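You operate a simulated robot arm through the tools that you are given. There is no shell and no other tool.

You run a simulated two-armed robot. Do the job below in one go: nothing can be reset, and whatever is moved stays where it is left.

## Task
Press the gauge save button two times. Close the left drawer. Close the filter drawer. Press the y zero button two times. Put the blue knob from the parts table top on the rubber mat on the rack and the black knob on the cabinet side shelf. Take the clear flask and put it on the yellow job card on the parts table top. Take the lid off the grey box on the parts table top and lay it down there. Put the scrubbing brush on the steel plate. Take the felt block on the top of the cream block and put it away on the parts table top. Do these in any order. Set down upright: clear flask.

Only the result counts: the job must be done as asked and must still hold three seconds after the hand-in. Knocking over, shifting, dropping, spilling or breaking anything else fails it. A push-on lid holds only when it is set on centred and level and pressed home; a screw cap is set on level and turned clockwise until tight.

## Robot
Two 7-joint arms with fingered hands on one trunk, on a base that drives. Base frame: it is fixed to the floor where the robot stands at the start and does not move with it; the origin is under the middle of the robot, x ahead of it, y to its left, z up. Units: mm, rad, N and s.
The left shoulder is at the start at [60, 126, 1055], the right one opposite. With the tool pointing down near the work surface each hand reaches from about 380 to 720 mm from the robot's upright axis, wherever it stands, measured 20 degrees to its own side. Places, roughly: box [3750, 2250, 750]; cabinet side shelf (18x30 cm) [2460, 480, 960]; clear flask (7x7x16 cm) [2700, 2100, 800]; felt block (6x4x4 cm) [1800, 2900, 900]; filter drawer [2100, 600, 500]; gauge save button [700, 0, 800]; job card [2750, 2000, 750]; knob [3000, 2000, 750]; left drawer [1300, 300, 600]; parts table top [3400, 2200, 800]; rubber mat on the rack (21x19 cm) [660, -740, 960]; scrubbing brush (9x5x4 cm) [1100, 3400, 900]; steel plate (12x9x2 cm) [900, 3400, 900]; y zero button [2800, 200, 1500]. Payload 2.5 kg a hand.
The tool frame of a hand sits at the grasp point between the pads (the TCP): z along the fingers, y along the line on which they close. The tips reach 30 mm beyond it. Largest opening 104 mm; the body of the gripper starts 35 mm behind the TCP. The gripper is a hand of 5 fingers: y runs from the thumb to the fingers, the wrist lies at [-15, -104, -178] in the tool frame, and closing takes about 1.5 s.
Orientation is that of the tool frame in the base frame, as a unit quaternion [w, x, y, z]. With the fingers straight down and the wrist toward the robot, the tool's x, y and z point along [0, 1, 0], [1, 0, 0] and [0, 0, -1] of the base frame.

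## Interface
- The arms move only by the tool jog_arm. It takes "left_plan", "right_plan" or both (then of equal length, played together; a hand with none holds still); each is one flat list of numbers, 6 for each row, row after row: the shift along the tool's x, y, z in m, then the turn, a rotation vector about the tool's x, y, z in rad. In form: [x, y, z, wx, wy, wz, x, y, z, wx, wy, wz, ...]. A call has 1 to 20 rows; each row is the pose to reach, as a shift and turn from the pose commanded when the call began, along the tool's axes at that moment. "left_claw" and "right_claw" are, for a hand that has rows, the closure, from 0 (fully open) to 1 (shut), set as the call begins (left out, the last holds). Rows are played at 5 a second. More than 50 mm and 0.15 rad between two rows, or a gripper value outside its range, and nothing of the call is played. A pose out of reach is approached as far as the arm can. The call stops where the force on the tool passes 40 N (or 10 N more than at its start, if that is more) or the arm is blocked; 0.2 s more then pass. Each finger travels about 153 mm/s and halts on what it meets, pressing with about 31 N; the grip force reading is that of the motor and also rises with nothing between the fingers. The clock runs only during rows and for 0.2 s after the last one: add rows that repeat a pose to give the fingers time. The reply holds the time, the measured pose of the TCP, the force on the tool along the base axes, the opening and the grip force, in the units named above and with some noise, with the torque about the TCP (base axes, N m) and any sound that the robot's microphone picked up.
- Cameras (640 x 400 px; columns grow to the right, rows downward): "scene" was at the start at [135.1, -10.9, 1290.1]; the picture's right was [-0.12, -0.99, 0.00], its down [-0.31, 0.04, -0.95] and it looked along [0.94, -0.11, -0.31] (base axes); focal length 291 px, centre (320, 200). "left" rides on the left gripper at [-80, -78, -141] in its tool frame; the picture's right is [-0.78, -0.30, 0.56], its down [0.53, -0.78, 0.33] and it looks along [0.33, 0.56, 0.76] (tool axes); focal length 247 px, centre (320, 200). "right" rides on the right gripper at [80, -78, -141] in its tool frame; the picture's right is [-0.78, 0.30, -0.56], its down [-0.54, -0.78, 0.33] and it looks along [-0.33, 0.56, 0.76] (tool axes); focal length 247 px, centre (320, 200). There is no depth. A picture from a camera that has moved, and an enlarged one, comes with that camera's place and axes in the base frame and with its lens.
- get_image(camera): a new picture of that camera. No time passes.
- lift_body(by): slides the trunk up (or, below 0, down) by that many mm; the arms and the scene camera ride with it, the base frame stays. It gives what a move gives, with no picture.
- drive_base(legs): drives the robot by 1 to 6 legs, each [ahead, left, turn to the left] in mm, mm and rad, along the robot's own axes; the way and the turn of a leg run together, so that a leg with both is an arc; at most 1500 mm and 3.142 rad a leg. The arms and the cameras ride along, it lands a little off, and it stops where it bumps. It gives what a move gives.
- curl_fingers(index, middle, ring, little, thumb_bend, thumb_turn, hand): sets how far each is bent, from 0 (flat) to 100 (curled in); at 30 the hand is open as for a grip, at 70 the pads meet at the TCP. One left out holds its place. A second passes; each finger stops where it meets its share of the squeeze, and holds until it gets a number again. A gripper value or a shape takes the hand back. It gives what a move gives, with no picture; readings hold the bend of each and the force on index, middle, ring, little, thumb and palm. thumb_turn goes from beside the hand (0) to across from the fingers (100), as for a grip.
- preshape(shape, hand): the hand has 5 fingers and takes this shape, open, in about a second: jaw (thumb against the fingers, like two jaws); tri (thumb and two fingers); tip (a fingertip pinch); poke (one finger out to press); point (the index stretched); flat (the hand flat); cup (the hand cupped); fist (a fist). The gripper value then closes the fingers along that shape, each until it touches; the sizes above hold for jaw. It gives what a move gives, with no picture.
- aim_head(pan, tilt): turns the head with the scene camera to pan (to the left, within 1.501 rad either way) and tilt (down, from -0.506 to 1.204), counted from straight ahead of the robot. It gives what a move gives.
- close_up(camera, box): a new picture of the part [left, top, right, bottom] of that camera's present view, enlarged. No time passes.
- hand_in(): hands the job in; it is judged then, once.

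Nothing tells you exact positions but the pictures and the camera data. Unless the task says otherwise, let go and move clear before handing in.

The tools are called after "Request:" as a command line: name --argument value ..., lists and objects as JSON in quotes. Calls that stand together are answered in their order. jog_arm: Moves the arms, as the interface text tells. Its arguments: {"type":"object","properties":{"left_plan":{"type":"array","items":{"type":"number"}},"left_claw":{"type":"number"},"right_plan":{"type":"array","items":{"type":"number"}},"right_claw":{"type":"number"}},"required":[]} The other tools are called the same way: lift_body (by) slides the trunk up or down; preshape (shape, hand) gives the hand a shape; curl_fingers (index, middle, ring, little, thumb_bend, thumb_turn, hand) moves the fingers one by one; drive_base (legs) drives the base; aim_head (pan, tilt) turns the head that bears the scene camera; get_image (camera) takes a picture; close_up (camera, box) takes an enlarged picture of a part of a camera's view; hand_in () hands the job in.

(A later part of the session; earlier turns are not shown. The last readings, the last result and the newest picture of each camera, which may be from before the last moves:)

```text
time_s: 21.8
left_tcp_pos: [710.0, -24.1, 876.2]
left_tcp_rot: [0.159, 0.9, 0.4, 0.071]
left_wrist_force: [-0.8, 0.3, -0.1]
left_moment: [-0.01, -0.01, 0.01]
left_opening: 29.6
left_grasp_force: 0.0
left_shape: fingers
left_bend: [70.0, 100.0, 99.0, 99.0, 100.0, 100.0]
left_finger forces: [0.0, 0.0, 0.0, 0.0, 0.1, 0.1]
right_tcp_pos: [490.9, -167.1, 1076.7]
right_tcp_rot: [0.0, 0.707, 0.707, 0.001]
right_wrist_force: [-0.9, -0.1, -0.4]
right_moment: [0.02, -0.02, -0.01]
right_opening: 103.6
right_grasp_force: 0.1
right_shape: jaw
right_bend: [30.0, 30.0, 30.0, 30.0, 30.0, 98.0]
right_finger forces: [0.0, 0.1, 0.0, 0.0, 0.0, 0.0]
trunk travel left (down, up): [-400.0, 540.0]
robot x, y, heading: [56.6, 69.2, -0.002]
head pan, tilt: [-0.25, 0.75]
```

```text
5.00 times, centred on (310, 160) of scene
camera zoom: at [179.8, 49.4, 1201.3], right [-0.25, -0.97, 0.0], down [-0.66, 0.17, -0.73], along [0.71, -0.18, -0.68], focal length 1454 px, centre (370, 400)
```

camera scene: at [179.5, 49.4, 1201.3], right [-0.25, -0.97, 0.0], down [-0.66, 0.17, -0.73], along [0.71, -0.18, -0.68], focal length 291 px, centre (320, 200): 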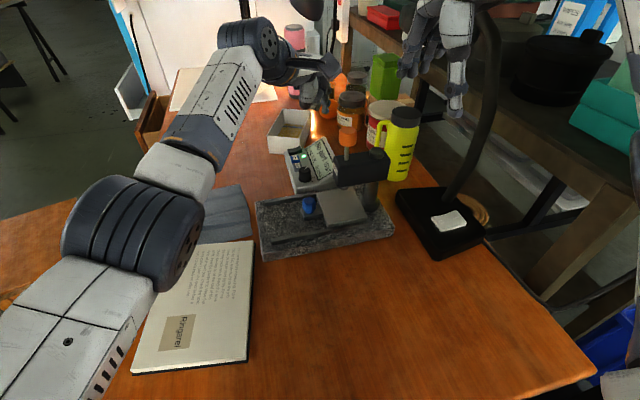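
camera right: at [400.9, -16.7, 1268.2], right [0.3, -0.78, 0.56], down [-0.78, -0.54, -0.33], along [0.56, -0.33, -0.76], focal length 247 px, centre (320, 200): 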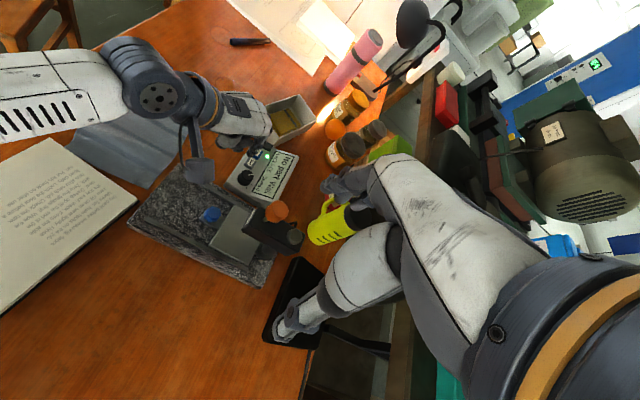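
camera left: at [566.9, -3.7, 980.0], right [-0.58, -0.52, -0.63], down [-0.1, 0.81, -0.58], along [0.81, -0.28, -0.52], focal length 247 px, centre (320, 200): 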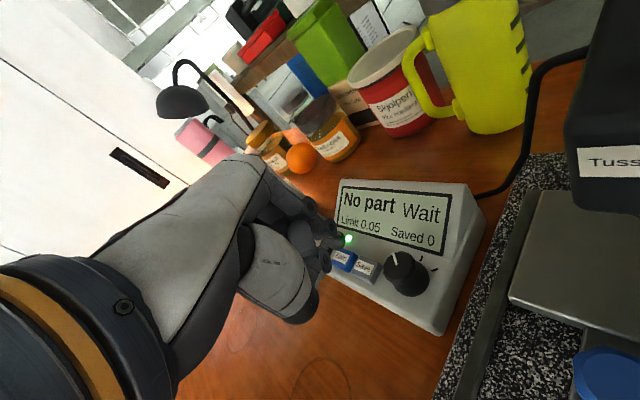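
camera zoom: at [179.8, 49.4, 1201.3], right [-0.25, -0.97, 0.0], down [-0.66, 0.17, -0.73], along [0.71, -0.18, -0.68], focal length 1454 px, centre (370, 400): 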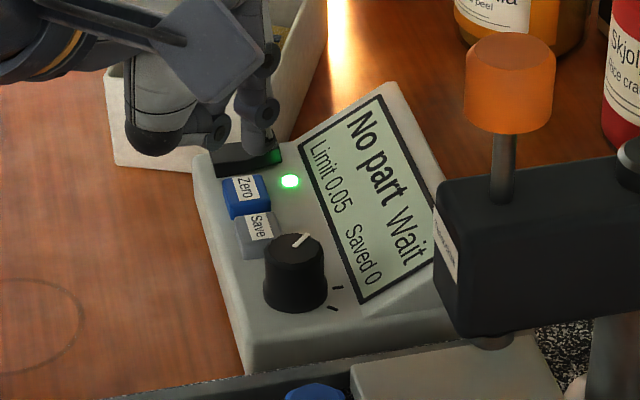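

The tip hovers over the zero/save boundary in projection; triangulated, the save key top is near [716, -37, 802]. I'll step closer and look again.

Request:
jog_arm --left_plan '[0.0032, -0.0083, 0.0279, 0, 0, 0]'

Request:
close_up --camera "left" --box '[290, 190, 450, 290]'

Request:
close_up --camera "scene" --box '[260, 120, 360, 200]'

Request:
close_up --camera "right" --box '[120, 60, 320, 200]'

```text
time_s: 22.2
left_tcp_pos: [713.1, -22.6, 846.9]
left_tcp_rot: [0.159, 0.9, 0.4, 0.071]
left_wrist_force: [0.7, 0.5, 0.3]
left_moment: [0.0, 0.05, 0.01]
left_opening: 29.5
left_grasp_force: 0.0
left_shape: fingers
left_bend: [70.0, 100.0, 99.0, 99.0, 100.0, 100.0]
left_finger forces: [0.0, 0.0, 0.1, 0.1, 0.0, 0.0]
right_tcp_pos: [489.2, -168.2, 1077.5]
right_tcp_rot: [0.001, 0.707, 0.707, 0.0]
right_wrist_force: [-0.3, -0.6, 0.4]
right_moment: [-0.03, 0.04, -0.04]
right_opening: 103.7
right_grasp_force: 0.3
right_shape: jaw
right_bend: [30.0, 30.0, 30.0, 30.0, 30.0, 98.0]
right_finger forces: [0.0, 0.0, 0.0, 0.0, 0.0, 0.0]
trunk travel left (down, up): [-400.0, 540.0]
robot x, y, heading: [57.7, 72.4, -0.001]
head pan, tilt: [-0.25, 0.75]
```

```text
4.00 times, centred on (370, 240) of left
camera zoom: at [569.9, -2.3, 951.2], right [-0.59, -0.52, -0.62], down [-0.1, 0.81, -0.58], along [0.8, -0.28, -0.53], focal length 988 px, centre (120, 40)
```

zoom: 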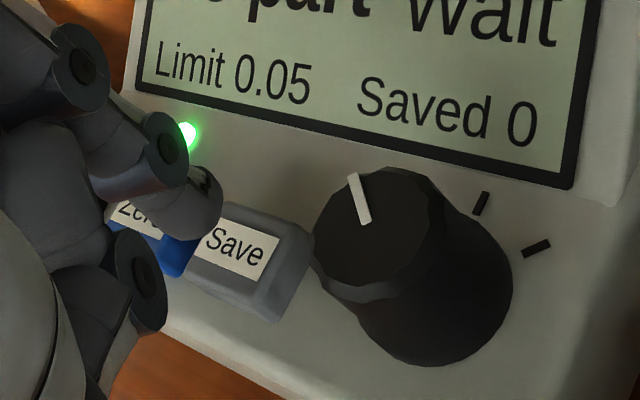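

```text
5.00 times, centred on (310, 160) of scene
camera zoom: at [179.6, 49.4, 1201.3], right [-0.25, -0.97, 0.0], down [-0.66, 0.17, -0.73], along [0.71, -0.18, -0.68], focal length 1454 px, centre (370, 400)
```

zoom: 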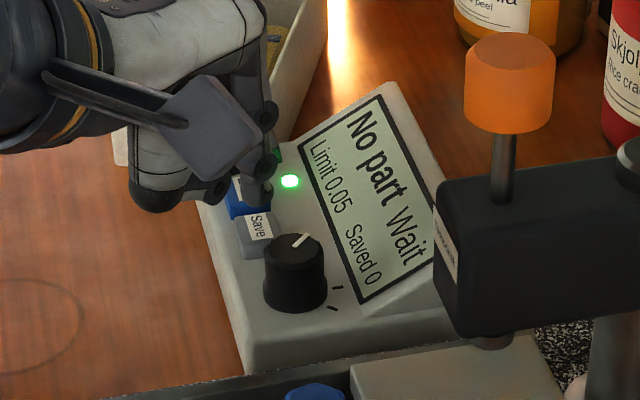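

```text
2.86 times, centred on (220, 130) of right
camera zoom: at [412.2, -87.3, 1218.4], right [0.3, -0.78, 0.56], down [-0.78, -0.53, -0.33], along [0.56, -0.33, -0.76], focal length 706 px, centre (606, 400)
```

zoom: 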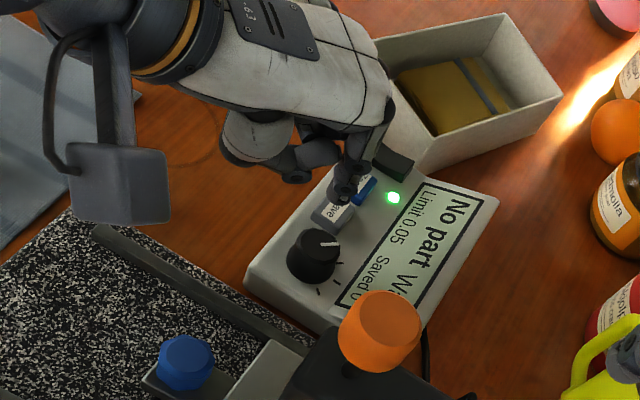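

Both views put the tip right over the save key, about 17 mm above it. I'll go straight down in small steps.

Request:
jog_arm --left_plan '[0.0005, -0.0034, 0.0094, 0, 0, 0, 0.001, -0.0051, 0.0141, 0, 0, 0, 0.001, -0.0062, 0.0169, 0, 0, 0, 0.001, -0.0068, 0.0188, 0, 0, 0]'

Request:
close_up --camera "left" --box '[290, 190, 450, 290]'

Request:
close_up --camera "right" --box '[160, 90, 260, 150]'

```text
time_s: 23.2
left_tcp_pos: [714.4, -23.1, 826.8]
left_tcp_rot: [0.159, 0.9, 0.4, 0.071]
left_wrist_force: [0.3, 0.6, 1.4]
left_moment: [-0.04, 0.02, -0.03]
left_opening: 29.7
left_grasp_force: 0.1
left_shape: fingers
left_bend: [70.0, 100.0, 99.0, 99.0, 100.0, 100.0]
left_finger forces: [1.1, 0.0, 0.0, 0.0, 0.0, 0.0]
right_tcp_pos: [489.5, -167.6, 1077.5]
right_tcp_rot: [0.0, 0.707, 0.707, 0.0]
right_wrist_force: [0.0, 0.4, 0.6]
right_moment: [0.02, -0.01, 0.01]
right_opening: 103.4
right_grasp_force: 0.0
right_shape: jaw
right_bend: [30.0, 30.0, 30.0, 30.0, 30.0, 98.0]
right_finger forces: [0.0, 0.0, 0.1, 0.0, 0.1, 0.1]
trunk travel left (down, up): [-400.0, 540.0]
robot x, y, heading: [60.4, 68.4, -0.004]
head pan, tilt: [-0.25, 0.75]
```

```text
4.00 times, centred on (370, 240) of left
camera zoom: at [570.8, -1.5, 931.4], right [-0.58, -0.52, -0.63], down [-0.1, 0.81, -0.58], along [0.81, -0.28, -0.52], focal length 988 px, centre (120, 40)
```

zoom: 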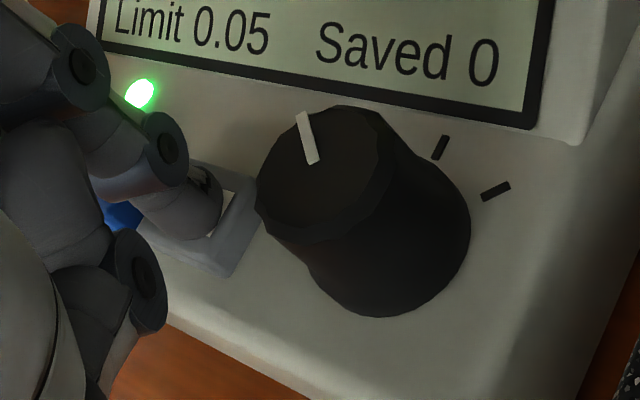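

```text
6.40 times, centred on (210, 120) of right
camera zoom: at [412.0, -87.2, 1218.5], right [0.3, -0.78, 0.56], down [-0.78, -0.53, -0.33], along [0.56, -0.33, -0.76], focal length 1581 px, centre (1024, 712)
```

zoom: 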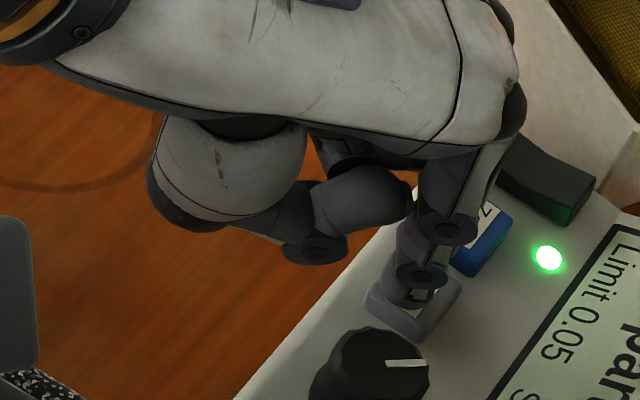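

The tip is resting on the save key. I'll press further in small steps, listening for a click.

Request:
jog_arm --left_plan '[0, -0.0005, 0.0014, 0, 0, 0, 0, -0.001, 0.0028, 0, 0, 0]'

Request:
close_up --camera "left" --box '[290, 170, 450, 270]'

```text
time_s: 23.8
left_tcp_pos: [714.9, -22.3, 824.7]
left_tcp_rot: [0.16, 0.9, 0.4, 0.071]
left_wrist_force: [0.1, -0.1, 3.6]
left_moment: [-0.06, 0.03, -0.03]
left_opening: 29.8
left_grasp_force: 1.9
left_shape: fingers
left_bend: [70.0, 100.0, 99.0, 99.0, 100.0, 100.0]
left_finger forces: [4.0, 0.0, 0.0, 0.1, 0.0, 0.1]
right_tcp_pos: [489.6, -166.5, 1078.6]
right_tcp_rot: [0.0, 0.708, 0.707, 0.0]
right_wrist_force: [-0.2, 0.9, 0.2]
right_moment: [0.02, 0.0, 0.0]
right_opening: 103.8
right_grasp_force: 0.1
right_shape: jaw
right_bend: [30.0, 30.0, 30.0, 30.0, 30.0, 98.0]
right_finger forces: [0.0, 0.1, 0.1, 0.0, 0.0, 0.0]
trunk travel left (down, up): [-400.0, 540.0]
robot x, y, heading: [56.8, 69.4, 0.002]
head pan, tilt: [-0.25, 0.75]
heard: click
```

```text
4.00 times, centred on (370, 220) of left
camera zoom: at [570.8, -1.7, 928.9], right [-0.58, -0.52, -0.63], down [-0.1, 0.81, -0.58], along [0.81, -0.28, -0.52], focal length 988 px, centre (120, 120)
```

zoom: 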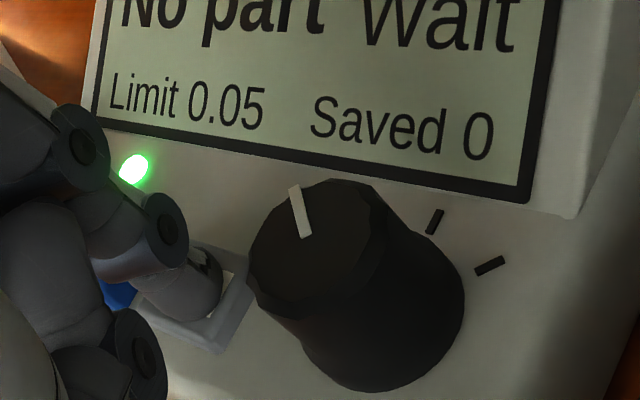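

I heard a click. Now I'll release by lifting 10 mm and check the readout.

Request:
jog_arm --left_plan '[0, 0.0017, -0.0047, 0, 0, 0, 0, 0.0034, -0.0094, 0, 0, 0, 0, 0.0034, -0.0094, 0, 0, 0, 0, 0.0034, -0.0094, 0, 0, 0]'

Request:
close_up --camera "left" --box '[290, 170, 450, 270]'

```text
time_s: 24.8
left_tcp_pos: [713.1, -22.6, 833.8]
left_tcp_rot: [0.159, 0.9, 0.4, 0.071]
left_wrist_force: [0.3, -0.5, -0.3]
left_moment: [0.01, -0.05, -0.01]
left_opening: 29.9
left_grasp_force: 0.0
left_shape: fingers
left_bend: [70.0, 100.0, 99.0, 99.0, 100.0, 100.0]
left_finger forces: [0.1, 0.0, 0.0, 0.0, 0.0, 0.0]
right_tcp_pos: [489.4, -167.2, 1079.3]
right_tcp_rot: [0.0, 0.708, 0.707, 0.0]
right_wrist_force: [-0.6, 0.3, -0.3]
right_moment: [-0.02, 0.0, -0.01]
right_opening: 103.6
right_grasp_force: 0.0
right_shape: jaw
right_bend: [30.0, 30.0, 30.0, 30.0, 30.0, 98.0]
right_finger forces: [0.1, 0.0, 0.1, 0.1, 0.0, 0.0]
trunk travel left (down, up): [-400.0, 540.0]
robot x, y, heading: [57.1, 72.1, -0.003]
head pan, tilt: [-0.25, 0.75]
```

```text
4.00 times, centred on (370, 220) of left
camera zoom: at [570.7, -1.6, 938.5], right [-0.59, -0.52, -0.62], down [-0.1, 0.81, -0.58], along [0.8, -0.28, -0.53], focal length 988 px, centre (120, 120)
```

zoom: 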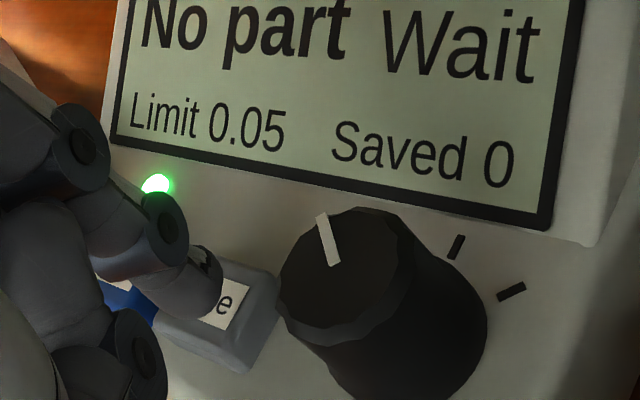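

The readout stays at "No part / Wait", as expected with nothing on the gauge; the key itself clicked. Second press now.

Request:
jog_arm --left_plan '[0, -0.0024, 0.0066, 0, 0, 0, 0, -0.0034, 0.0094, 0, 0, 0, 0, -0.0036, 0.0099, 0, 0, 0]'

Request:
close_up --camera "left" --box '[290, 170, 450, 270]'

```text
time_s: 25.6
left_tcp_pos: [715.0, -22.8, 825.6]
left_tcp_rot: [0.16, 0.9, 0.4, 0.07]
left_wrist_force: [0.9, 0.4, 2.6]
left_moment: [-0.05, -0.02, 0.03]
left_opening: 29.8
left_grasp_force: 1.5
left_shape: fingers
left_bend: [70.0, 100.0, 99.0, 99.0, 100.0, 100.0]
left_finger forces: [3.1, 0.0, 0.1, 0.0, 0.0, 0.0]
right_tcp_pos: [490.3, -167.6, 1078.3]
right_tcp_rot: [0.0, 0.708, 0.706, -0.001]
right_wrist_force: [0.4, 0.2, -0.3]
right_moment: [-0.04, 0.01, 0.01]
right_opening: 103.5
right_grasp_force: 0.0
right_shape: jaw
right_bend: [30.0, 30.0, 30.0, 30.0, 30.0, 98.0]
right_finger forces: [0.0, 0.0, 0.1, 0.0, 0.0, 0.0]
trunk travel left (down, up): [-400.0, 540.0]
robot x, y, heading: [56.9, 67.6, -0.002]
head pan, tilt: [-0.25, 0.75]
heard: click
```

```text
4.00 times, centred on (370, 220) of left
camera zoom: at [570.7, -1.3, 929.2], right [-0.58, -0.52, -0.63], down [-0.1, 0.81, -0.58], along [0.81, -0.28, -0.52], focal length 988 px, centre (120, 120)
```

zoom: 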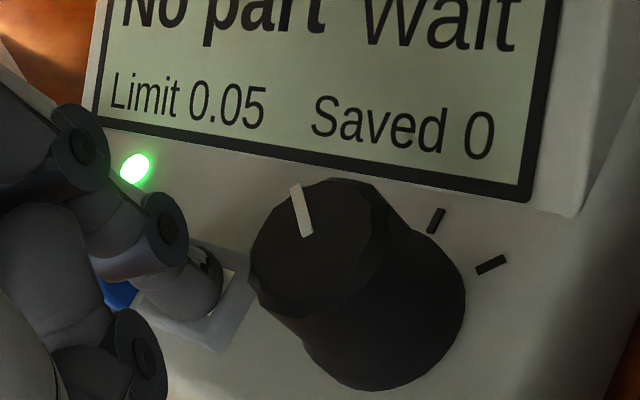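

Both presses clicked. I'll lift the hand straight up, then fold it back to its home pose before driving.

Request:
jog_arm --left_plan '[0, 0.0171, -0.047, 0, 0, 0, 0, 0.0342, -0.094, 0, 0, 0, 0, 0.0513, -0.141, 0, 0, 0, 0.0054, 0.0181, -0.1669, 0.037, 0.0142, -0.0806, 0.0108, -0.0152, -0.1929, 0.074, 0.0284, -0.1612, 0.0163, -0.0484, -0.2188, 0.1111, 0.0426, -0.2418, 0.0217, -0.0816, -0.2447, 0.1481, 0.0568, -0.3224, 0.0271, -0.1149, -0.2707, 0.1851, 0.0711, -0.4031, 0.0325, -0.1481, -0.2966, 0.2221, 0.0853, -0.4837, 0.038, -0.1813, -0.3225, 0.2592, 0.0995, -0.5643, 0.0434, -0.2146, -0.3485, 0.2962, 0.1137, -0.6449, 0.0488, -0.2478, -0.3744, 0.3332, 0.1279, -0.7255]'

Request:
close_up --camera "scene" --box '[260, 120, 360, 200]'

Request:
get_image --camera "scene"

```text
time_s: 28.2
left_tcp_pos: [478.8, 255.9, 1091.9]
left_tcp_rot: [0.0, 0.707, 0.707, 0.0]
left_wrist_force: [-0.1, 0.9, -0.2]
left_moment: [0.04, -0.01, -0.03]
left_opening: 29.9
left_grasp_force: 0.1
left_shape: fingers
left_bend: [70.0, 100.0, 99.0, 99.0, 100.0, 100.0]
left_finger forces: [0.0, 0.0, 0.0, 0.0, 0.1, 0.1]
right_tcp_pos: [489.3, -167.2, 1077.4]
right_tcp_rot: [0.001, 0.708, 0.707, 0.0]
right_wrist_force: [-0.8, 0.0, 0.1]
right_moment: [0.01, -0.04, 0.02]
right_opening: 103.7
right_grasp_force: 0.1
right_shape: jaw
right_bend: [30.0, 30.0, 30.0, 30.0, 30.0, 98.0]
right_finger forces: [0.1, 0.0, 0.0, 0.1, 0.0, 0.0]
trunk travel left (down, up): [-400.0, 540.0]
robot x, y, heading: [56.1, 72.7, -0.0]
head pan, tilt: [-0.25, 0.75]
```

```text
5.00 times, centred on (310, 160) of scene
camera zoom: at [179.4, 49.5, 1201.3], right [-0.25, -0.97, 0.0], down [-0.66, 0.17, -0.73], along [0.71, -0.18, -0.68], focal length 1454 px, centre (370, 400)
```

zoom: 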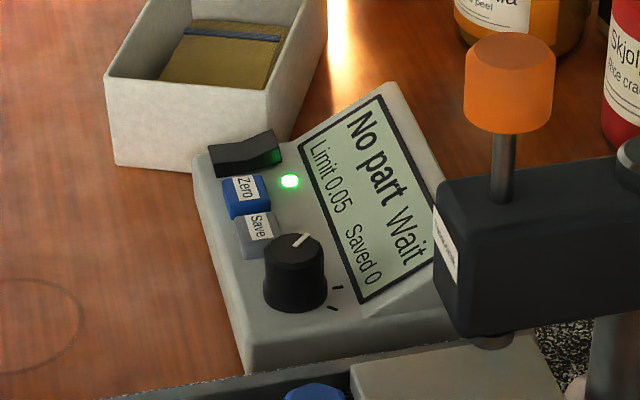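

```text
taken
camera scene: at [179.4, 49.5, 1201.3], right [-0.25, -0.97, 0.0], down [-0.66, 0.17, -0.73], along [0.71, -0.18, -0.68], focal length 291 px, centre (320, 200)
```

scene: 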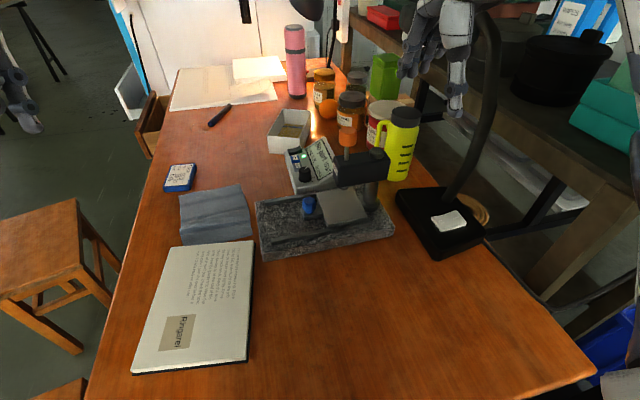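

The gauge is done and undisturbed. I'll glance at the open booklet on the bench, then look at the floor to plan the drive.

Request:
close_up --camera "scene" --box '[130, 235, 260, 375]'

Request:
drive_base --legs '[[-250, 0, 0]]'

Request:
aim_head --pan 0.9 --tilt 0.6

Request:
get_image --camera "scene"

Request:
aim_head --pan -0.9 --tilt 0.45

Request:
get_image --camera "scene"

```text
2.86 times, centred on (195, 305) of scene
camera zoom: at [179.4, 49.5, 1201.3], right [-0.25, -0.97, 0.0], down [-0.66, 0.17, -0.73], along [0.71, -0.18, -0.68], focal length 831 px, centre (677, -100)
```

zoom: 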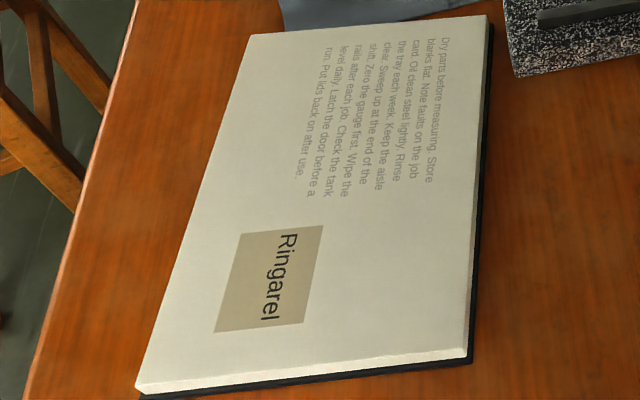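

```text
time_s: 30.0
left_tcp_pos: [229.2, 258.0, 1090.5]
left_tcp_rot: [0.0, 0.707, 0.707, 0.0]
left_wrist_force: [-0.7, 0.4, -0.6]
left_moment: [0.01, 0.01, -0.01]
left_opening: 30.2
left_grasp_force: 0.0
left_shape: fingers
left_bend: [70.0, 100.0, 99.0, 99.0, 100.0, 100.0]
left_finger forces: [0.0, 0.0, 0.1, 0.1, 0.0, 0.0]
right_tcp_pos: [240.6, -166.9, 1078.1]
right_tcp_rot: [0.0, 0.707, 0.707, 0.001]
right_wrist_force: [-0.2, -0.6, -0.3]
right_moment: [0.0, 0.02, 0.02]
right_opening: 103.3
right_grasp_force: 0.0
right_shape: jaw
right_bend: [30.0, 30.0, 30.0, 30.0, 30.0, 98.0]
right_finger forces: [0.1, 0.1, 0.0, 0.1, 0.0, 0.1]
trunk travel left (down, up): [-400.0, 540.0]
robot x, y, heading: [-192.1, 69.2, 0.004]
head pan, tilt: [-0.25, 0.75]
```

```text
time_s: 31.4
left_tcp_pos: [230.0, 256.1, 1090.8]
left_tcp_rot: [0.0, 0.707, 0.707, 0.0]
left_wrist_force: [0.5, 0.2, 0.4]
left_moment: [0.05, -0.01, 0.02]
left_opening: 29.8
left_grasp_force: 0.0
left_shape: fingers
left_bend: [70.0, 100.0, 99.0, 99.0, 100.0, 100.0]
left_finger forces: [0.0, 0.0, 0.0, 0.0, 0.0, 0.0]
right_tcp_pos: [241.9, -167.0, 1078.7]
right_tcp_rot: [0.0, 0.706, 0.708, 0.001]
right_wrist_force: [0.3, -0.5, 0.0]
right_moment: [0.0, 0.0, -0.02]
right_opening: 103.6
right_grasp_force: 0.2
right_shape: jaw
right_bend: [30.0, 30.0, 30.0, 30.0, 30.0, 98.0]
right_finger forces: [0.0, 0.1, 0.0, 0.0, 0.0, 0.0]
trunk travel left (down, up): [-400.0, 540.0]
robot x, y, heading: [-190.8, 69.1, 0.003]
head pan, tilt: [0.901, 0.6]
```

```text
taken
camera scene: at [-94.5, 139.1, 1214.2], right [0.78, -0.62, 0.0], down [-0.35, -0.44, -0.83], along [0.51, 0.65, -0.56], focal length 291 px, centre (320, 200)
```

scene: 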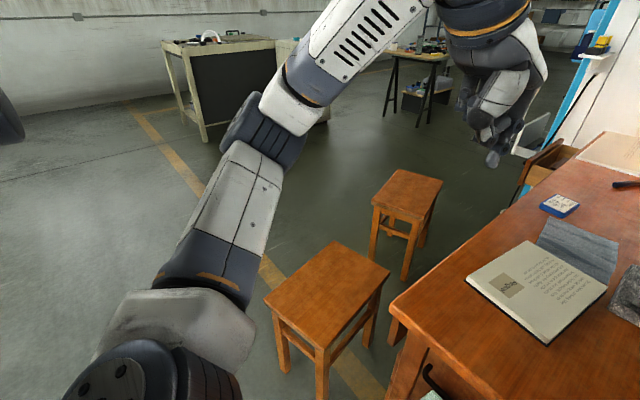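

```text
time_s: 33.2
left_tcp_pos: [230.2, 255.8, 1092.0]
left_tcp_rot: [0.0, 0.707, 0.707, 0.0]
left_wrist_force: [0.6, 0.0, 0.2]
left_moment: [0.0, 0.01, -0.01]
left_opening: 29.8
left_grasp_force: 0.1
left_shape: fingers
left_bend: [70.0, 100.0, 99.0, 99.0, 100.0, 100.0]
left_finger forces: [0.0, 0.1, 0.1, 0.1, 0.1, 0.0]
right_tcp_pos: [240.9, -165.9, 1077.5]
right_tcp_rot: [0.0, 0.706, 0.708, 0.001]
right_wrist_force: [-0.3, 0.7, 0.3]
right_moment: [0.0, 0.02, 0.02]
right_opening: 103.8
right_grasp_force: 0.0
right_shape: jaw
right_bend: [30.0, 30.0, 30.0, 30.0, 30.0, 98.0]
right_finger forces: [0.0, 0.1, 0.0, 0.0, 0.1, 0.0]
trunk travel left (down, up): [-400.0, 540.0]
robot x, y, heading: [-190.7, 69.2, -0.001]
head pan, tilt: [-0.901, 0.45]
```

```text
taken
camera scene: at [-92.1, -2.1, 1227.7], right [-0.78, -0.62, 0.0], down [-0.27, 0.34, -0.9], along [0.56, -0.7, -0.44], focal length 291 px, centre (320, 200)
```

scene: 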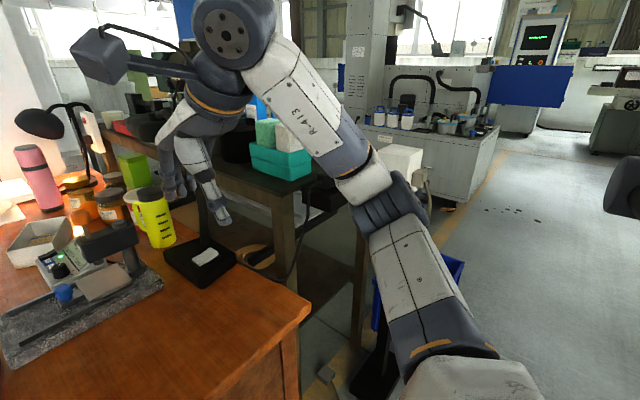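

The stools stand at about [150–490, 500–770] and [850–1190, 660–930]. I'll drive around them on the left to reach the bench's side drawer.

Request:
drive_base --legs '[[0, 1300, 0], [1500, 0, 0], [250, 0, 0]]'

Request:
aim_head --pan -1.2 --tilt 0.5

Request:
get_image --camera "scene"

Request:
aim_head --pan -0.4 --tilt 0.4

Request:
get_image --camera "scene"

Request:
aim_head --pan 0.5 --tilt 0.4

Request:
get_image --camera "scene"

```text
time_s: 48.1
left_tcp_pos: [1953.2, 1601.2, 1091.0]
left_tcp_rot: [0.0, 0.699, 0.715, 0.0]
left_wrist_force: [-0.5, -0.7, -0.1]
left_moment: [-0.03, 0.0, 0.01]
left_opening: 29.9
left_grasp_force: 0.0
left_shape: fingers
left_bend: [70.0, 100.0, 99.0, 99.0, 100.0, 100.0]
left_finger forces: [0.1, 0.0, 0.1, 0.1, 0.0, 0.0]
right_tcp_pos: [1975.1, 1177.5, 1078.5]
right_tcp_rot: [0.0, 0.698, 0.716, 0.0]
right_wrist_force: [-0.2, 0.2, -0.3]
right_moment: [0.02, -0.01, 0.0]
right_opening: 103.7
right_grasp_force: 0.1
right_shape: jaw
right_bend: [30.0, 30.0, 30.0, 30.0, 30.0, 98.0]
right_finger forces: [0.0, 0.0, 0.1, 0.0, 0.1, 0.1]
trunk travel left (down, up): [-400.0, 540.0]
robot x, y, heading: [1538.2, 1405.0, 0.025]
head pan, tilt: [-0.901, 0.45]
```

```text
time_s: 49.0
left_tcp_pos: [1954.0, 1599.3, 1090.8]
left_tcp_rot: [0.0, 0.699, 0.715, 0.001]
left_wrist_force: [-0.2, -0.7, 0.8]
left_moment: [0.04, 0.01, -0.01]
left_opening: 30.2
left_grasp_force: 0.0
left_shape: fingers
left_bend: [70.0, 100.0, 99.0, 99.0, 100.0, 100.0]
left_finger forces: [0.0, 0.1, 0.1, 0.0, 0.0, 0.0]
right_tcp_pos: [1974.8, 1178.3, 1077.1]
right_tcp_rot: [0.0, 0.699, 0.715, 0.0]
right_wrist_force: [-0.4, -0.5, -0.1]
right_moment: [-0.01, 0.0, 0.01]
right_opening: 103.6
right_grasp_force: 0.1
right_shape: jaw
right_bend: [30.0, 30.0, 30.0, 30.0, 30.0, 98.0]
right_finger forces: [0.1, 0.0, 0.1, 0.1, 0.1, 0.0]
trunk travel left (down, up): [-400.0, 540.0]
robot x, y, heading: [1533.7, 1402.2, 0.023]
head pan, tilt: [-1.201, 0.499]
```

```text
taken
camera scene: at [1614.2, 1321.2, 1223.3], right [-0.92, -0.38, 0.0], down [-0.18, 0.44, -0.88], along [0.34, -0.81, -0.48], focal length 291 px, centre (320, 200)
```

scene: 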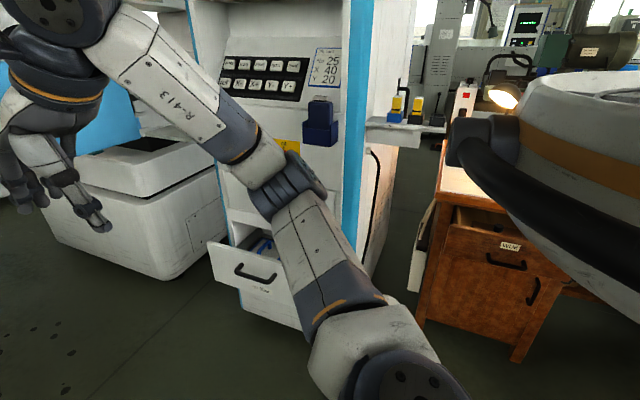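

```text
time_s: 50.1
left_tcp_pos: [1954.3, 1599.7, 1090.9]
left_tcp_rot: [0.0, 0.699, 0.715, 0.0]
left_wrist_force: [-1.0, 0.6, 0.1]
left_moment: [-0.03, 0.03, 0.0]
left_opening: 30.0
left_grasp_force: 0.0
left_shape: fingers
left_bend: [70.0, 100.0, 99.0, 99.0, 100.0, 100.0]
left_finger forces: [0.0, 0.1, 0.0, 0.1, 0.0, 0.1]
right_tcp_pos: [1975.9, 1177.7, 1077.9]
right_tcp_rot: [0.001, 0.699, 0.715, 0.0]
right_wrist_force: [0.4, -0.2, 0.2]
right_moment: [0.01, 0.02, 0.0]
right_opening: 103.6
right_grasp_force: 0.0
right_shape: jaw
right_bend: [30.0, 30.0, 30.0, 30.0, 30.0, 98.0]
right_finger forces: [0.0, 0.1, 0.0, 0.1, 0.1, 0.1]
trunk travel left (down, up): [-400.0, 540.0]
robot x, y, heading: [1541.4, 1400.4, 0.025]
head pan, tilt: [-0.4, 0.4]
```

```text
taken
camera scene: at [1665.3, 1371.1, 1232.4], right [-0.37, -0.93, 0.0], down [-0.36, 0.14, -0.92], along [0.86, -0.34, -0.39], focal length 291 px, centre (320, 200)
```

scene: 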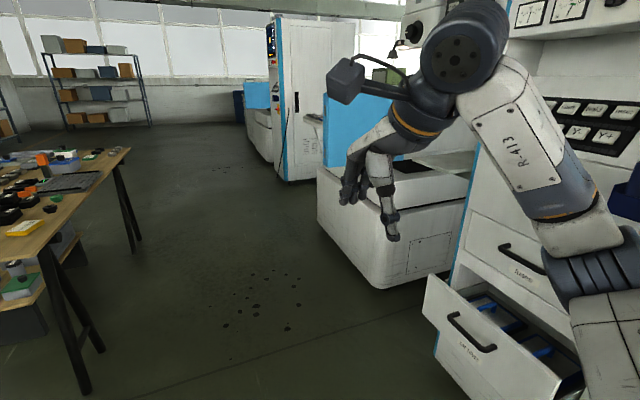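

```text
time_s: 51.3
left_tcp_pos: [1953.6, 1600.3, 1090.3]
left_tcp_rot: [0.001, 0.699, 0.715, 0.0]
left_wrist_force: [-0.4, -0.4, 0.7]
left_moment: [0.01, -0.01, 0.0]
left_opening: 30.0
left_grasp_force: 0.1
left_shape: fingers
left_bend: [70.0, 100.0, 99.0, 99.0, 100.0, 100.0]
left_finger forces: [0.0, 0.1, 0.0, 0.0, 0.0, 0.0]
right_tcp_pos: [1975.9, 1177.5, 1078.1]
right_tcp_rot: [0.0, 0.698, 0.716, 0.0]
right_wrist_force: [-0.4, -0.5, -0.3]
right_moment: [0.02, -0.01, -0.03]
right_opening: 103.4
right_grasp_force: 0.0
right_shape: jaw
right_bend: [30.0, 30.0, 30.0, 30.0, 30.0, 98.0]
right_finger forces: [0.0, 0.0, 0.0, 0.0, 0.0, 0.0]
trunk travel left (down, up): [-400.0, 540.0]
robot x, y, heading: [1540.3, 1404.5, 0.02]
head pan, tilt: [0.499, 0.4]
```

```text
taken
camera scene: at [1659.4, 1451.4, 1232.4], right [0.5, -0.87, 0.0], down [-0.34, -0.19, -0.92], along [0.8, 0.46, -0.39], focal length 291 px, centre (320, 200)
```

scene: 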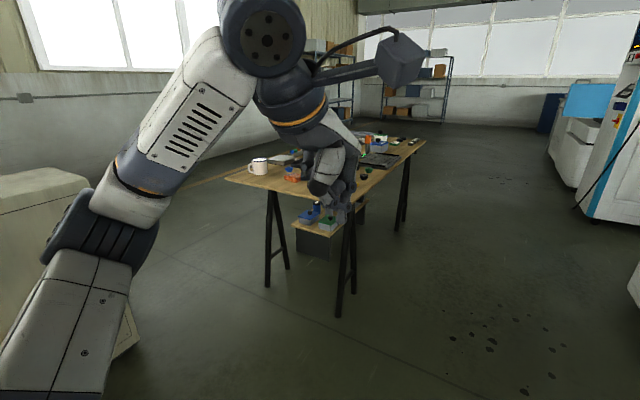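

I see the bench's side drawer standing open, and a white machine cabinet with an open lower drawer and a key panel; the parts table is ahead-left. I'll turn to face the bench side and look properly.

Request:
drive_base --legs '[[0, 0, -1.57]]'

Request:
aim_head --pan -0.25 --tilt 0.5

Request:
get_image --camera "scene"

Request:
aim_head --pan 0.6 --tilt 0.2

Request:
get_image --camera "scene"

Request:
close_up --camera "scene" --box '[200, 60, 520, 260]'

```text
time_s: 55.5
left_tcp_pos: [1734.6, 988.5, 1091.0]
left_tcp_rot: [0.0, 1.0, 0.014, 0.0]
left_wrist_force: [1.1, 0.4, 0.2]
left_moment: [0.0, 0.02, 0.02]
left_opening: 30.4
left_grasp_force: 0.1
left_shape: fingers
left_bend: [70.0, 100.0, 99.0, 99.0, 100.0, 100.0]
left_finger forces: [0.1, 0.1, 0.1, 0.0, 0.0, 0.0]
right_tcp_pos: [1313.0, 963.7, 1078.9]
right_tcp_rot: [0.0, 1.0, 0.014, 0.0]
right_wrist_force: [-0.1, 0.7, -0.5]
right_moment: [-0.02, 0.02, 0.0]
right_opening: 103.8
right_grasp_force: 0.2
right_shape: jaw
right_bend: [30.0, 30.0, 30.0, 30.0, 30.0, 98.0]
right_finger forces: [0.0, 0.1, 0.0, 0.0, 0.0, 0.0]
trunk travel left (down, up): [-400.0, 540.0]
robot x, y, heading: [1537.8, 1404.7, -1.538]
head pan, tilt: [0.499, 0.4]
```

```text
time_s: 56.6
left_tcp_pos: [1735.4, 987.5, 1090.4]
left_tcp_rot: [0.0, 1.0, 0.014, 0.0]
left_wrist_force: [0.1, 0.0, 0.0]
left_moment: [0.01, 0.03, -0.03]
left_opening: 30.1
left_grasp_force: 0.1
left_shape: fingers
left_bend: [70.0, 100.0, 99.0, 99.0, 100.0, 100.0]
left_finger forces: [0.0, 0.1, 0.0, 0.0, 0.1, 0.1]
right_tcp_pos: [1312.7, 964.2, 1077.3]
right_tcp_rot: [0.0, 1.0, 0.013, -0.001]
right_wrist_force: [-0.6, -0.7, -0.2]
right_moment: [0.0, -0.03, -0.03]
right_opening: 103.8
right_grasp_force: 0.0
right_shape: jaw
right_bend: [30.0, 30.0, 30.0, 30.0, 30.0, 98.0]
right_finger forces: [0.0, 0.0, 0.0, 0.1, 0.0, 0.0]
trunk travel left (down, up): [-400.0, 540.0]
robot x, y, heading: [1536.2, 1405.3, -1.538]
head pan, tilt: [-0.25, 0.499]
```

```text
taken
camera scene: at [1520.5, 1275.4, 1223.3], right [-0.98, 0.22, 0.0], down [0.1, 0.47, -0.88], along [-0.19, -0.86, -0.48], focal length 291 px, centre (320, 200)
```

scene: 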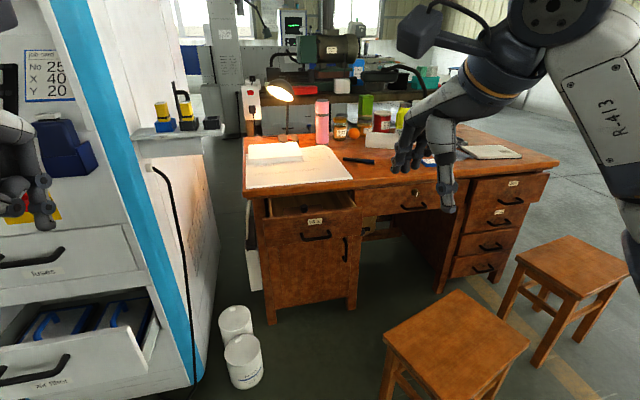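

```text
time_s: 57.8
left_tcp_pos: [1735.7, 988.0, 1091.7]
left_tcp_rot: [0.0, 1.0, 0.014, -0.001]
left_wrist_force: [-1.0, -0.8, -0.5]
left_moment: [0.03, 0.02, 0.01]
left_opening: 30.1
left_grasp_force: 0.1
left_shape: fingers
left_bend: [70.0, 100.0, 99.0, 99.0, 100.0, 100.0]
left_finger forces: [0.0, 0.1, 0.0, 0.0, 0.0, 0.1]
right_tcp_pos: [1312.3, 965.7, 1078.1]
right_tcp_rot: [-0.001, 1.0, 0.015, 0.0]
right_wrist_force: [-0.7, -0.1, -0.3]
right_moment: [0.03, 0.0, 0.02]
right_opening: 103.8
right_grasp_force: 0.1
right_shape: jaw
right_bend: [30.0, 30.0, 30.0, 30.0, 30.0, 98.0]
right_finger forces: [0.0, 0.1, 0.1, 0.1, 0.0, 0.0]
trunk travel left (down, up): [-400.0, 540.0]
robot x, y, heading: [1536.8, 1405.1, -1.543]
head pan, tilt: [0.6, 0.201]
```

```text
taken
camera scene: at [1595.1, 1288.9, 1250.9], right [-0.81, -0.59, 0.0], down [-0.12, 0.16, -0.98], along [0.58, -0.79, -0.2], focal length 291 px, centre (320, 200)
```

scene: 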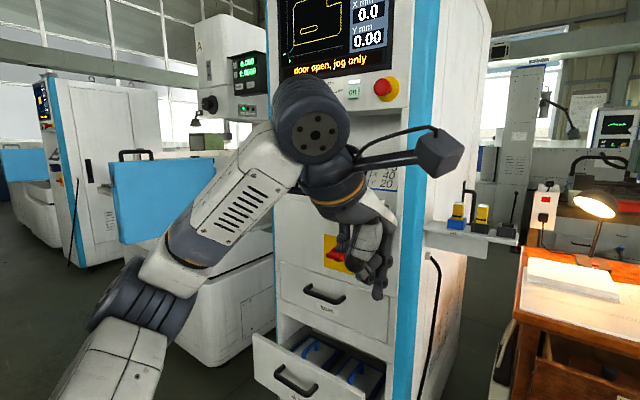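

```text
2.00 times, centred on (360, 160) of scene
camera zoom: at [1595.1, 1288.9, 1250.9], right [-0.81, -0.59, 0.0], down [-0.12, 0.16, -0.98], along [0.58, -0.79, -0.2], focal length 582 px, centre (240, 280)
```

zoom: 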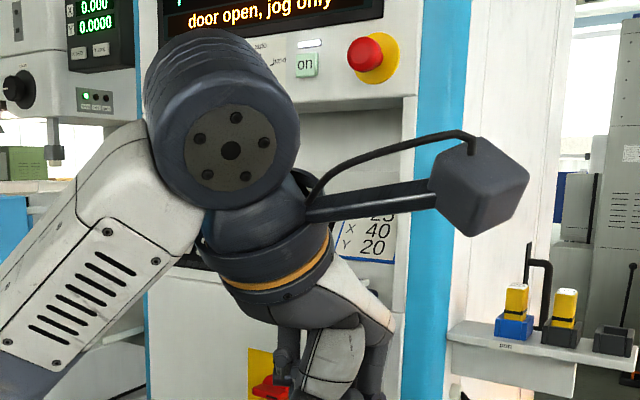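

Bench drawer "LEFT"-side is partly open; two white pails stand by the cabinet, so I must not drive too close. I'll zoom in on the drawer.

Request:
aim_head --pan -0.2 --tilt 0.5

Request:
close_up --camera "scene" --box '[220, 160, 420, 320]'

Request:
get_image --camera "right"

Request:
get_image --camera "left"

```text
time_s: 58.9
left_tcp_pos: [1736.0, 987.8, 1090.6]
left_tcp_rot: [-0.001, 1.0, 0.014, -0.001]
left_wrist_force: [0.3, 0.1, 0.3]
left_moment: [-0.01, 0.01, 0.06]
left_opening: 30.1
left_grasp_force: 0.1
left_shape: fingers
left_bend: [70.0, 100.0, 99.0, 99.0, 100.0, 100.0]
left_finger forces: [0.0, 0.1, 0.0, 0.0, 0.1, 0.0]
right_tcp_pos: [1312.5, 963.2, 1077.4]
right_tcp_rot: [0.0, 1.0, 0.015, -0.001]
right_wrist_force: [0.6, 0.0, 0.2]
right_moment: [0.0, 0.01, -0.01]
right_opening: 103.9
right_grasp_force: 0.1
right_shape: jaw
right_bend: [30.0, 30.0, 30.0, 30.0, 30.0, 98.0]
right_finger forces: [0.1, 0.0, 0.1, 0.0, 0.0, 0.0]
trunk travel left (down, up): [-400.0, 540.0]
robot x, y, heading: [1540.4, 1406.6, -1.54]
head pan, tilt: [-0.201, 0.499]
```

```text
2.50 times, centred on (320, 240) of scene
camera zoom: at [1524.9, 1274.6, 1223.3], right [-0.99, 0.17, 0.0], down [0.08, 0.47, -0.88], along [-0.15, -0.87, -0.48], focal length 727 px, centre (320, 100)
```

zoom: 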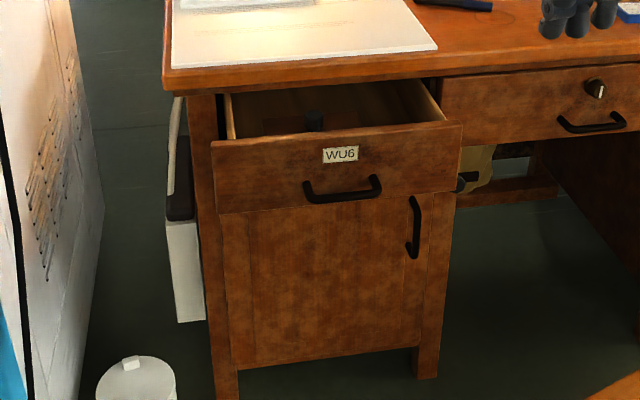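

```text
taken
camera right: at [1390.4, 1044.5, 1218.4], right [-0.77, -0.32, 0.56], down [-0.56, 0.76, -0.33], along [-0.32, -0.57, -0.76], focal length 247 px, centre (320, 200)
```

right: 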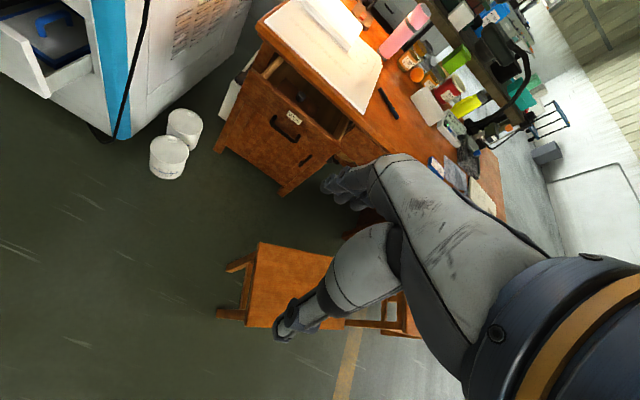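

```text
taken
camera left: at [1653.2, 1061.9, 1230.5], right [-0.78, 0.27, -0.56], down [0.51, 0.79, -0.33], along [0.35, -0.55, -0.76], focal length 247 px, centre (320, 200)
```

left: 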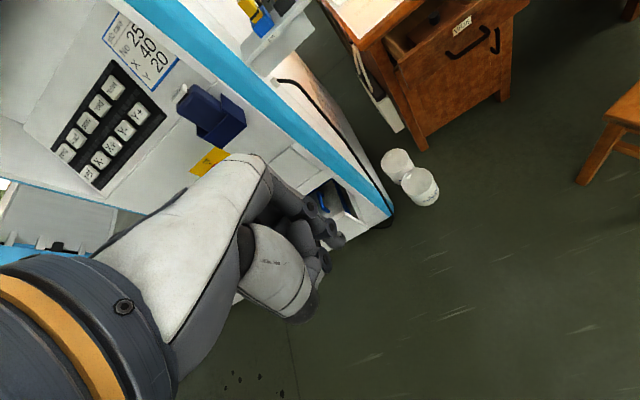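

The drawer handle triangulates to about [1349, 407, 584], its panel a little behind. I'll drive closer, lower the trunk, and make a fist with the right hand to push the drawer shut.

Request:
drive_base --legs '[[366, -76, -0.03]]'

Request:
lift_body --by -290

Request:
preshape --hand "right" --shape "poke"

Request:
aim_head --pan -0.2 --tilt 0.5

Request:
get_image --camera "scene"

Request:
get_image --camera "right"

```text
time_s: 61.3
left_tcp_pos: [1651.6, 613.2, 1092.0]
left_tcp_rot: [0.0, 1.0, -0.003, 0.0]
left_wrist_force: [-0.6, 0.1, 0.3]
left_moment: [-0.01, 0.0, 0.0]
left_opening: 29.8
left_grasp_force: 0.1
left_shape: fingers
left_bend: [70.0, 100.0, 99.0, 99.0, 100.0, 100.0]
left_finger forces: [0.1, 0.0, 0.1, 0.1, 0.1, 0.1]
right_tcp_pos: [1228.7, 602.9, 1079.1]
right_tcp_rot: [0.0, 1.0, -0.001, 0.0]
right_wrist_force: [0.8, -0.3, 0.4]
right_moment: [0.01, -0.02, 0.0]
right_opening: 103.7
right_grasp_force: 0.1
right_shape: jaw
right_bend: [30.0, 30.0, 30.0, 30.0, 30.0, 98.0]
right_finger forces: [0.1, 0.1, 0.1, 0.0, 0.0, 0.0]
trunk travel left (down, up): [-400.0, 540.0]
robot x, y, heading: [1466.6, 1037.0, -1.574]
head pan, tilt: [-0.201, 0.499]
```

```text
time_s: 64.2
left_tcp_pos: [1651.9, 613.9, 801.5]
left_tcp_rot: [0.0, 1.0, -0.002, 0.0]
left_wrist_force: [-0.7, 0.4, 0.2]
left_moment: [0.0, -0.02, -0.03]
left_opening: 29.6
left_grasp_force: 0.1
left_shape: fingers
left_bend: [70.0, 100.0, 99.0, 99.0, 100.0, 100.0]
left_finger forces: [0.0, 0.0, 0.0, 0.0, 0.0, 0.0]
right_tcp_pos: [1228.7, 603.0, 788.9]
right_tcp_rot: [-0.001, 1.0, -0.001, 0.0]
right_wrist_force: [0.1, -0.4, 0.8]
right_moment: [0.03, 0.01, 0.04]
right_opening: 103.8
right_grasp_force: 0.1
right_shape: jaw
right_bend: [30.0, 30.0, 30.0, 30.0, 30.0, 98.0]
right_finger forces: [0.0, 0.0, 0.0, 0.0, 0.1, 0.0]
trunk travel left (down, up): [-110.0, 830.0]
robot x, y, heading: [1468.2, 1032.0, -1.571]
head pan, tilt: [-0.201, 0.499]
```

```text
time_s: 65.1
left_tcp_pos: [1650.0, 612.8, 800.6]
left_tcp_rot: [0.0, 1.0, -0.003, 0.0]
left_wrist_force: [-0.5, 0.0, -0.4]
left_moment: [0.04, -0.01, -0.02]
left_opening: 29.8
left_grasp_force: 0.1
left_shape: fingers
left_bend: [70.0, 100.0, 99.0, 99.0, 100.0, 100.0]
left_finger forces: [0.0, 0.0, 0.0, 0.0, 0.1, 0.0]
right_tcp_pos: [1228.1, 603.1, 788.3]
right_tcp_rot: [0.0, 1.0, -0.001, 0.0]
right_wrist_force: [0.3, 1.0, -0.7]
right_moment: [-0.01, -0.01, 0.01]
right_opening: 0.0
right_grasp_force: 0.1
right_shape: poke
right_bend: [70.0, 70.0, 99.0, 99.0, 100.0, 100.0]
right_finger forces: [0.0, 0.0, 0.0, 0.1, 0.0, 0.1]
trunk travel left (down, up): [-110.0, 830.0]
robot x, y, heading: [1465.9, 1036.4, -1.564]
head pan, tilt: [-0.201, 0.499]
```

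```text
time_s: 65.7
left_tcp_pos: [1650.7, 613.7, 801.1]
left_tcp_rot: [0.0, 1.0, -0.002, 0.0]
left_wrist_force: [0.1, -0.1, 0.2]
left_moment: [-0.01, 0.03, -0.01]
left_opening: 30.1
left_grasp_force: 0.0
left_shape: fingers
left_bend: [70.0, 100.0, 99.0, 99.0, 100.0, 100.0]
left_finger forces: [0.0, 0.0, 0.0, 0.0, 0.0, 0.0]
right_tcp_pos: [1228.5, 603.4, 788.9]
right_tcp_rot: [-0.001, 1.0, 0.0, 0.0]
right_wrist_force: [-0.6, 0.2, -0.9]
right_moment: [0.01, 0.04, 0.01]
right_opening: 0.0
right_grasp_force: 0.1
right_shape: poke
right_bend: [70.0, 70.0, 99.0, 99.0, 100.0, 100.0]
right_finger forces: [0.0, 0.0, 0.0, 0.0, 0.1, 0.0]
trunk travel left (down, up): [-110.0, 830.0]
robot x, y, heading: [1467.1, 1038.0, -1.573]
head pan, tilt: [-0.201, 0.499]
```

```text
taken
camera scene: at [1449.8, 906.9, 933.3], right [-0.98, 0.2, 0.0], down [0.1, 0.47, -0.88], along [-0.18, -0.86, -0.48], focal length 291 px, centre (320, 200)
```

scene: 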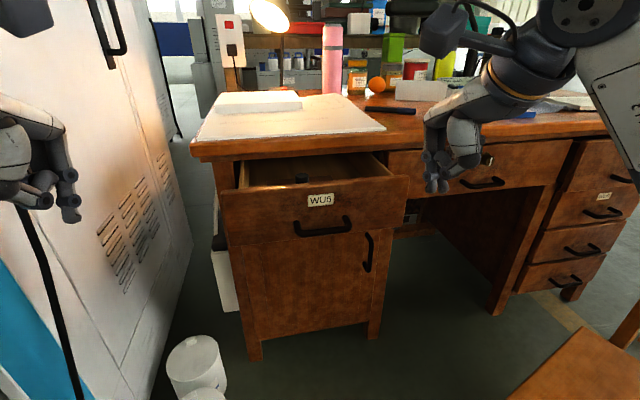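

```text
taken
camera right: at [1308.4, 681.1, 928.5], right [-0.78, -0.29, 0.56], down [-0.53, 0.78, -0.33], along [-0.33, -0.56, -0.76], focal length 247 px, centre (320, 200)
```

right: 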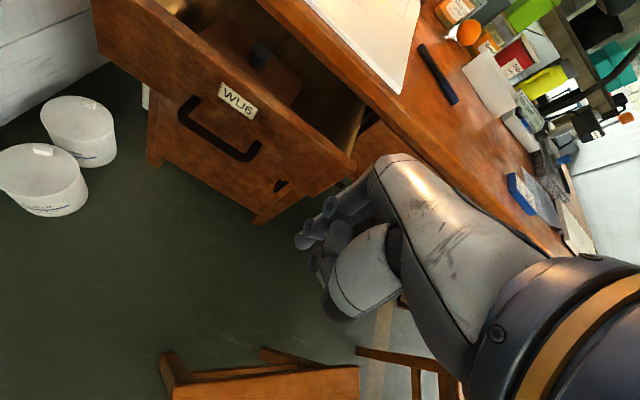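

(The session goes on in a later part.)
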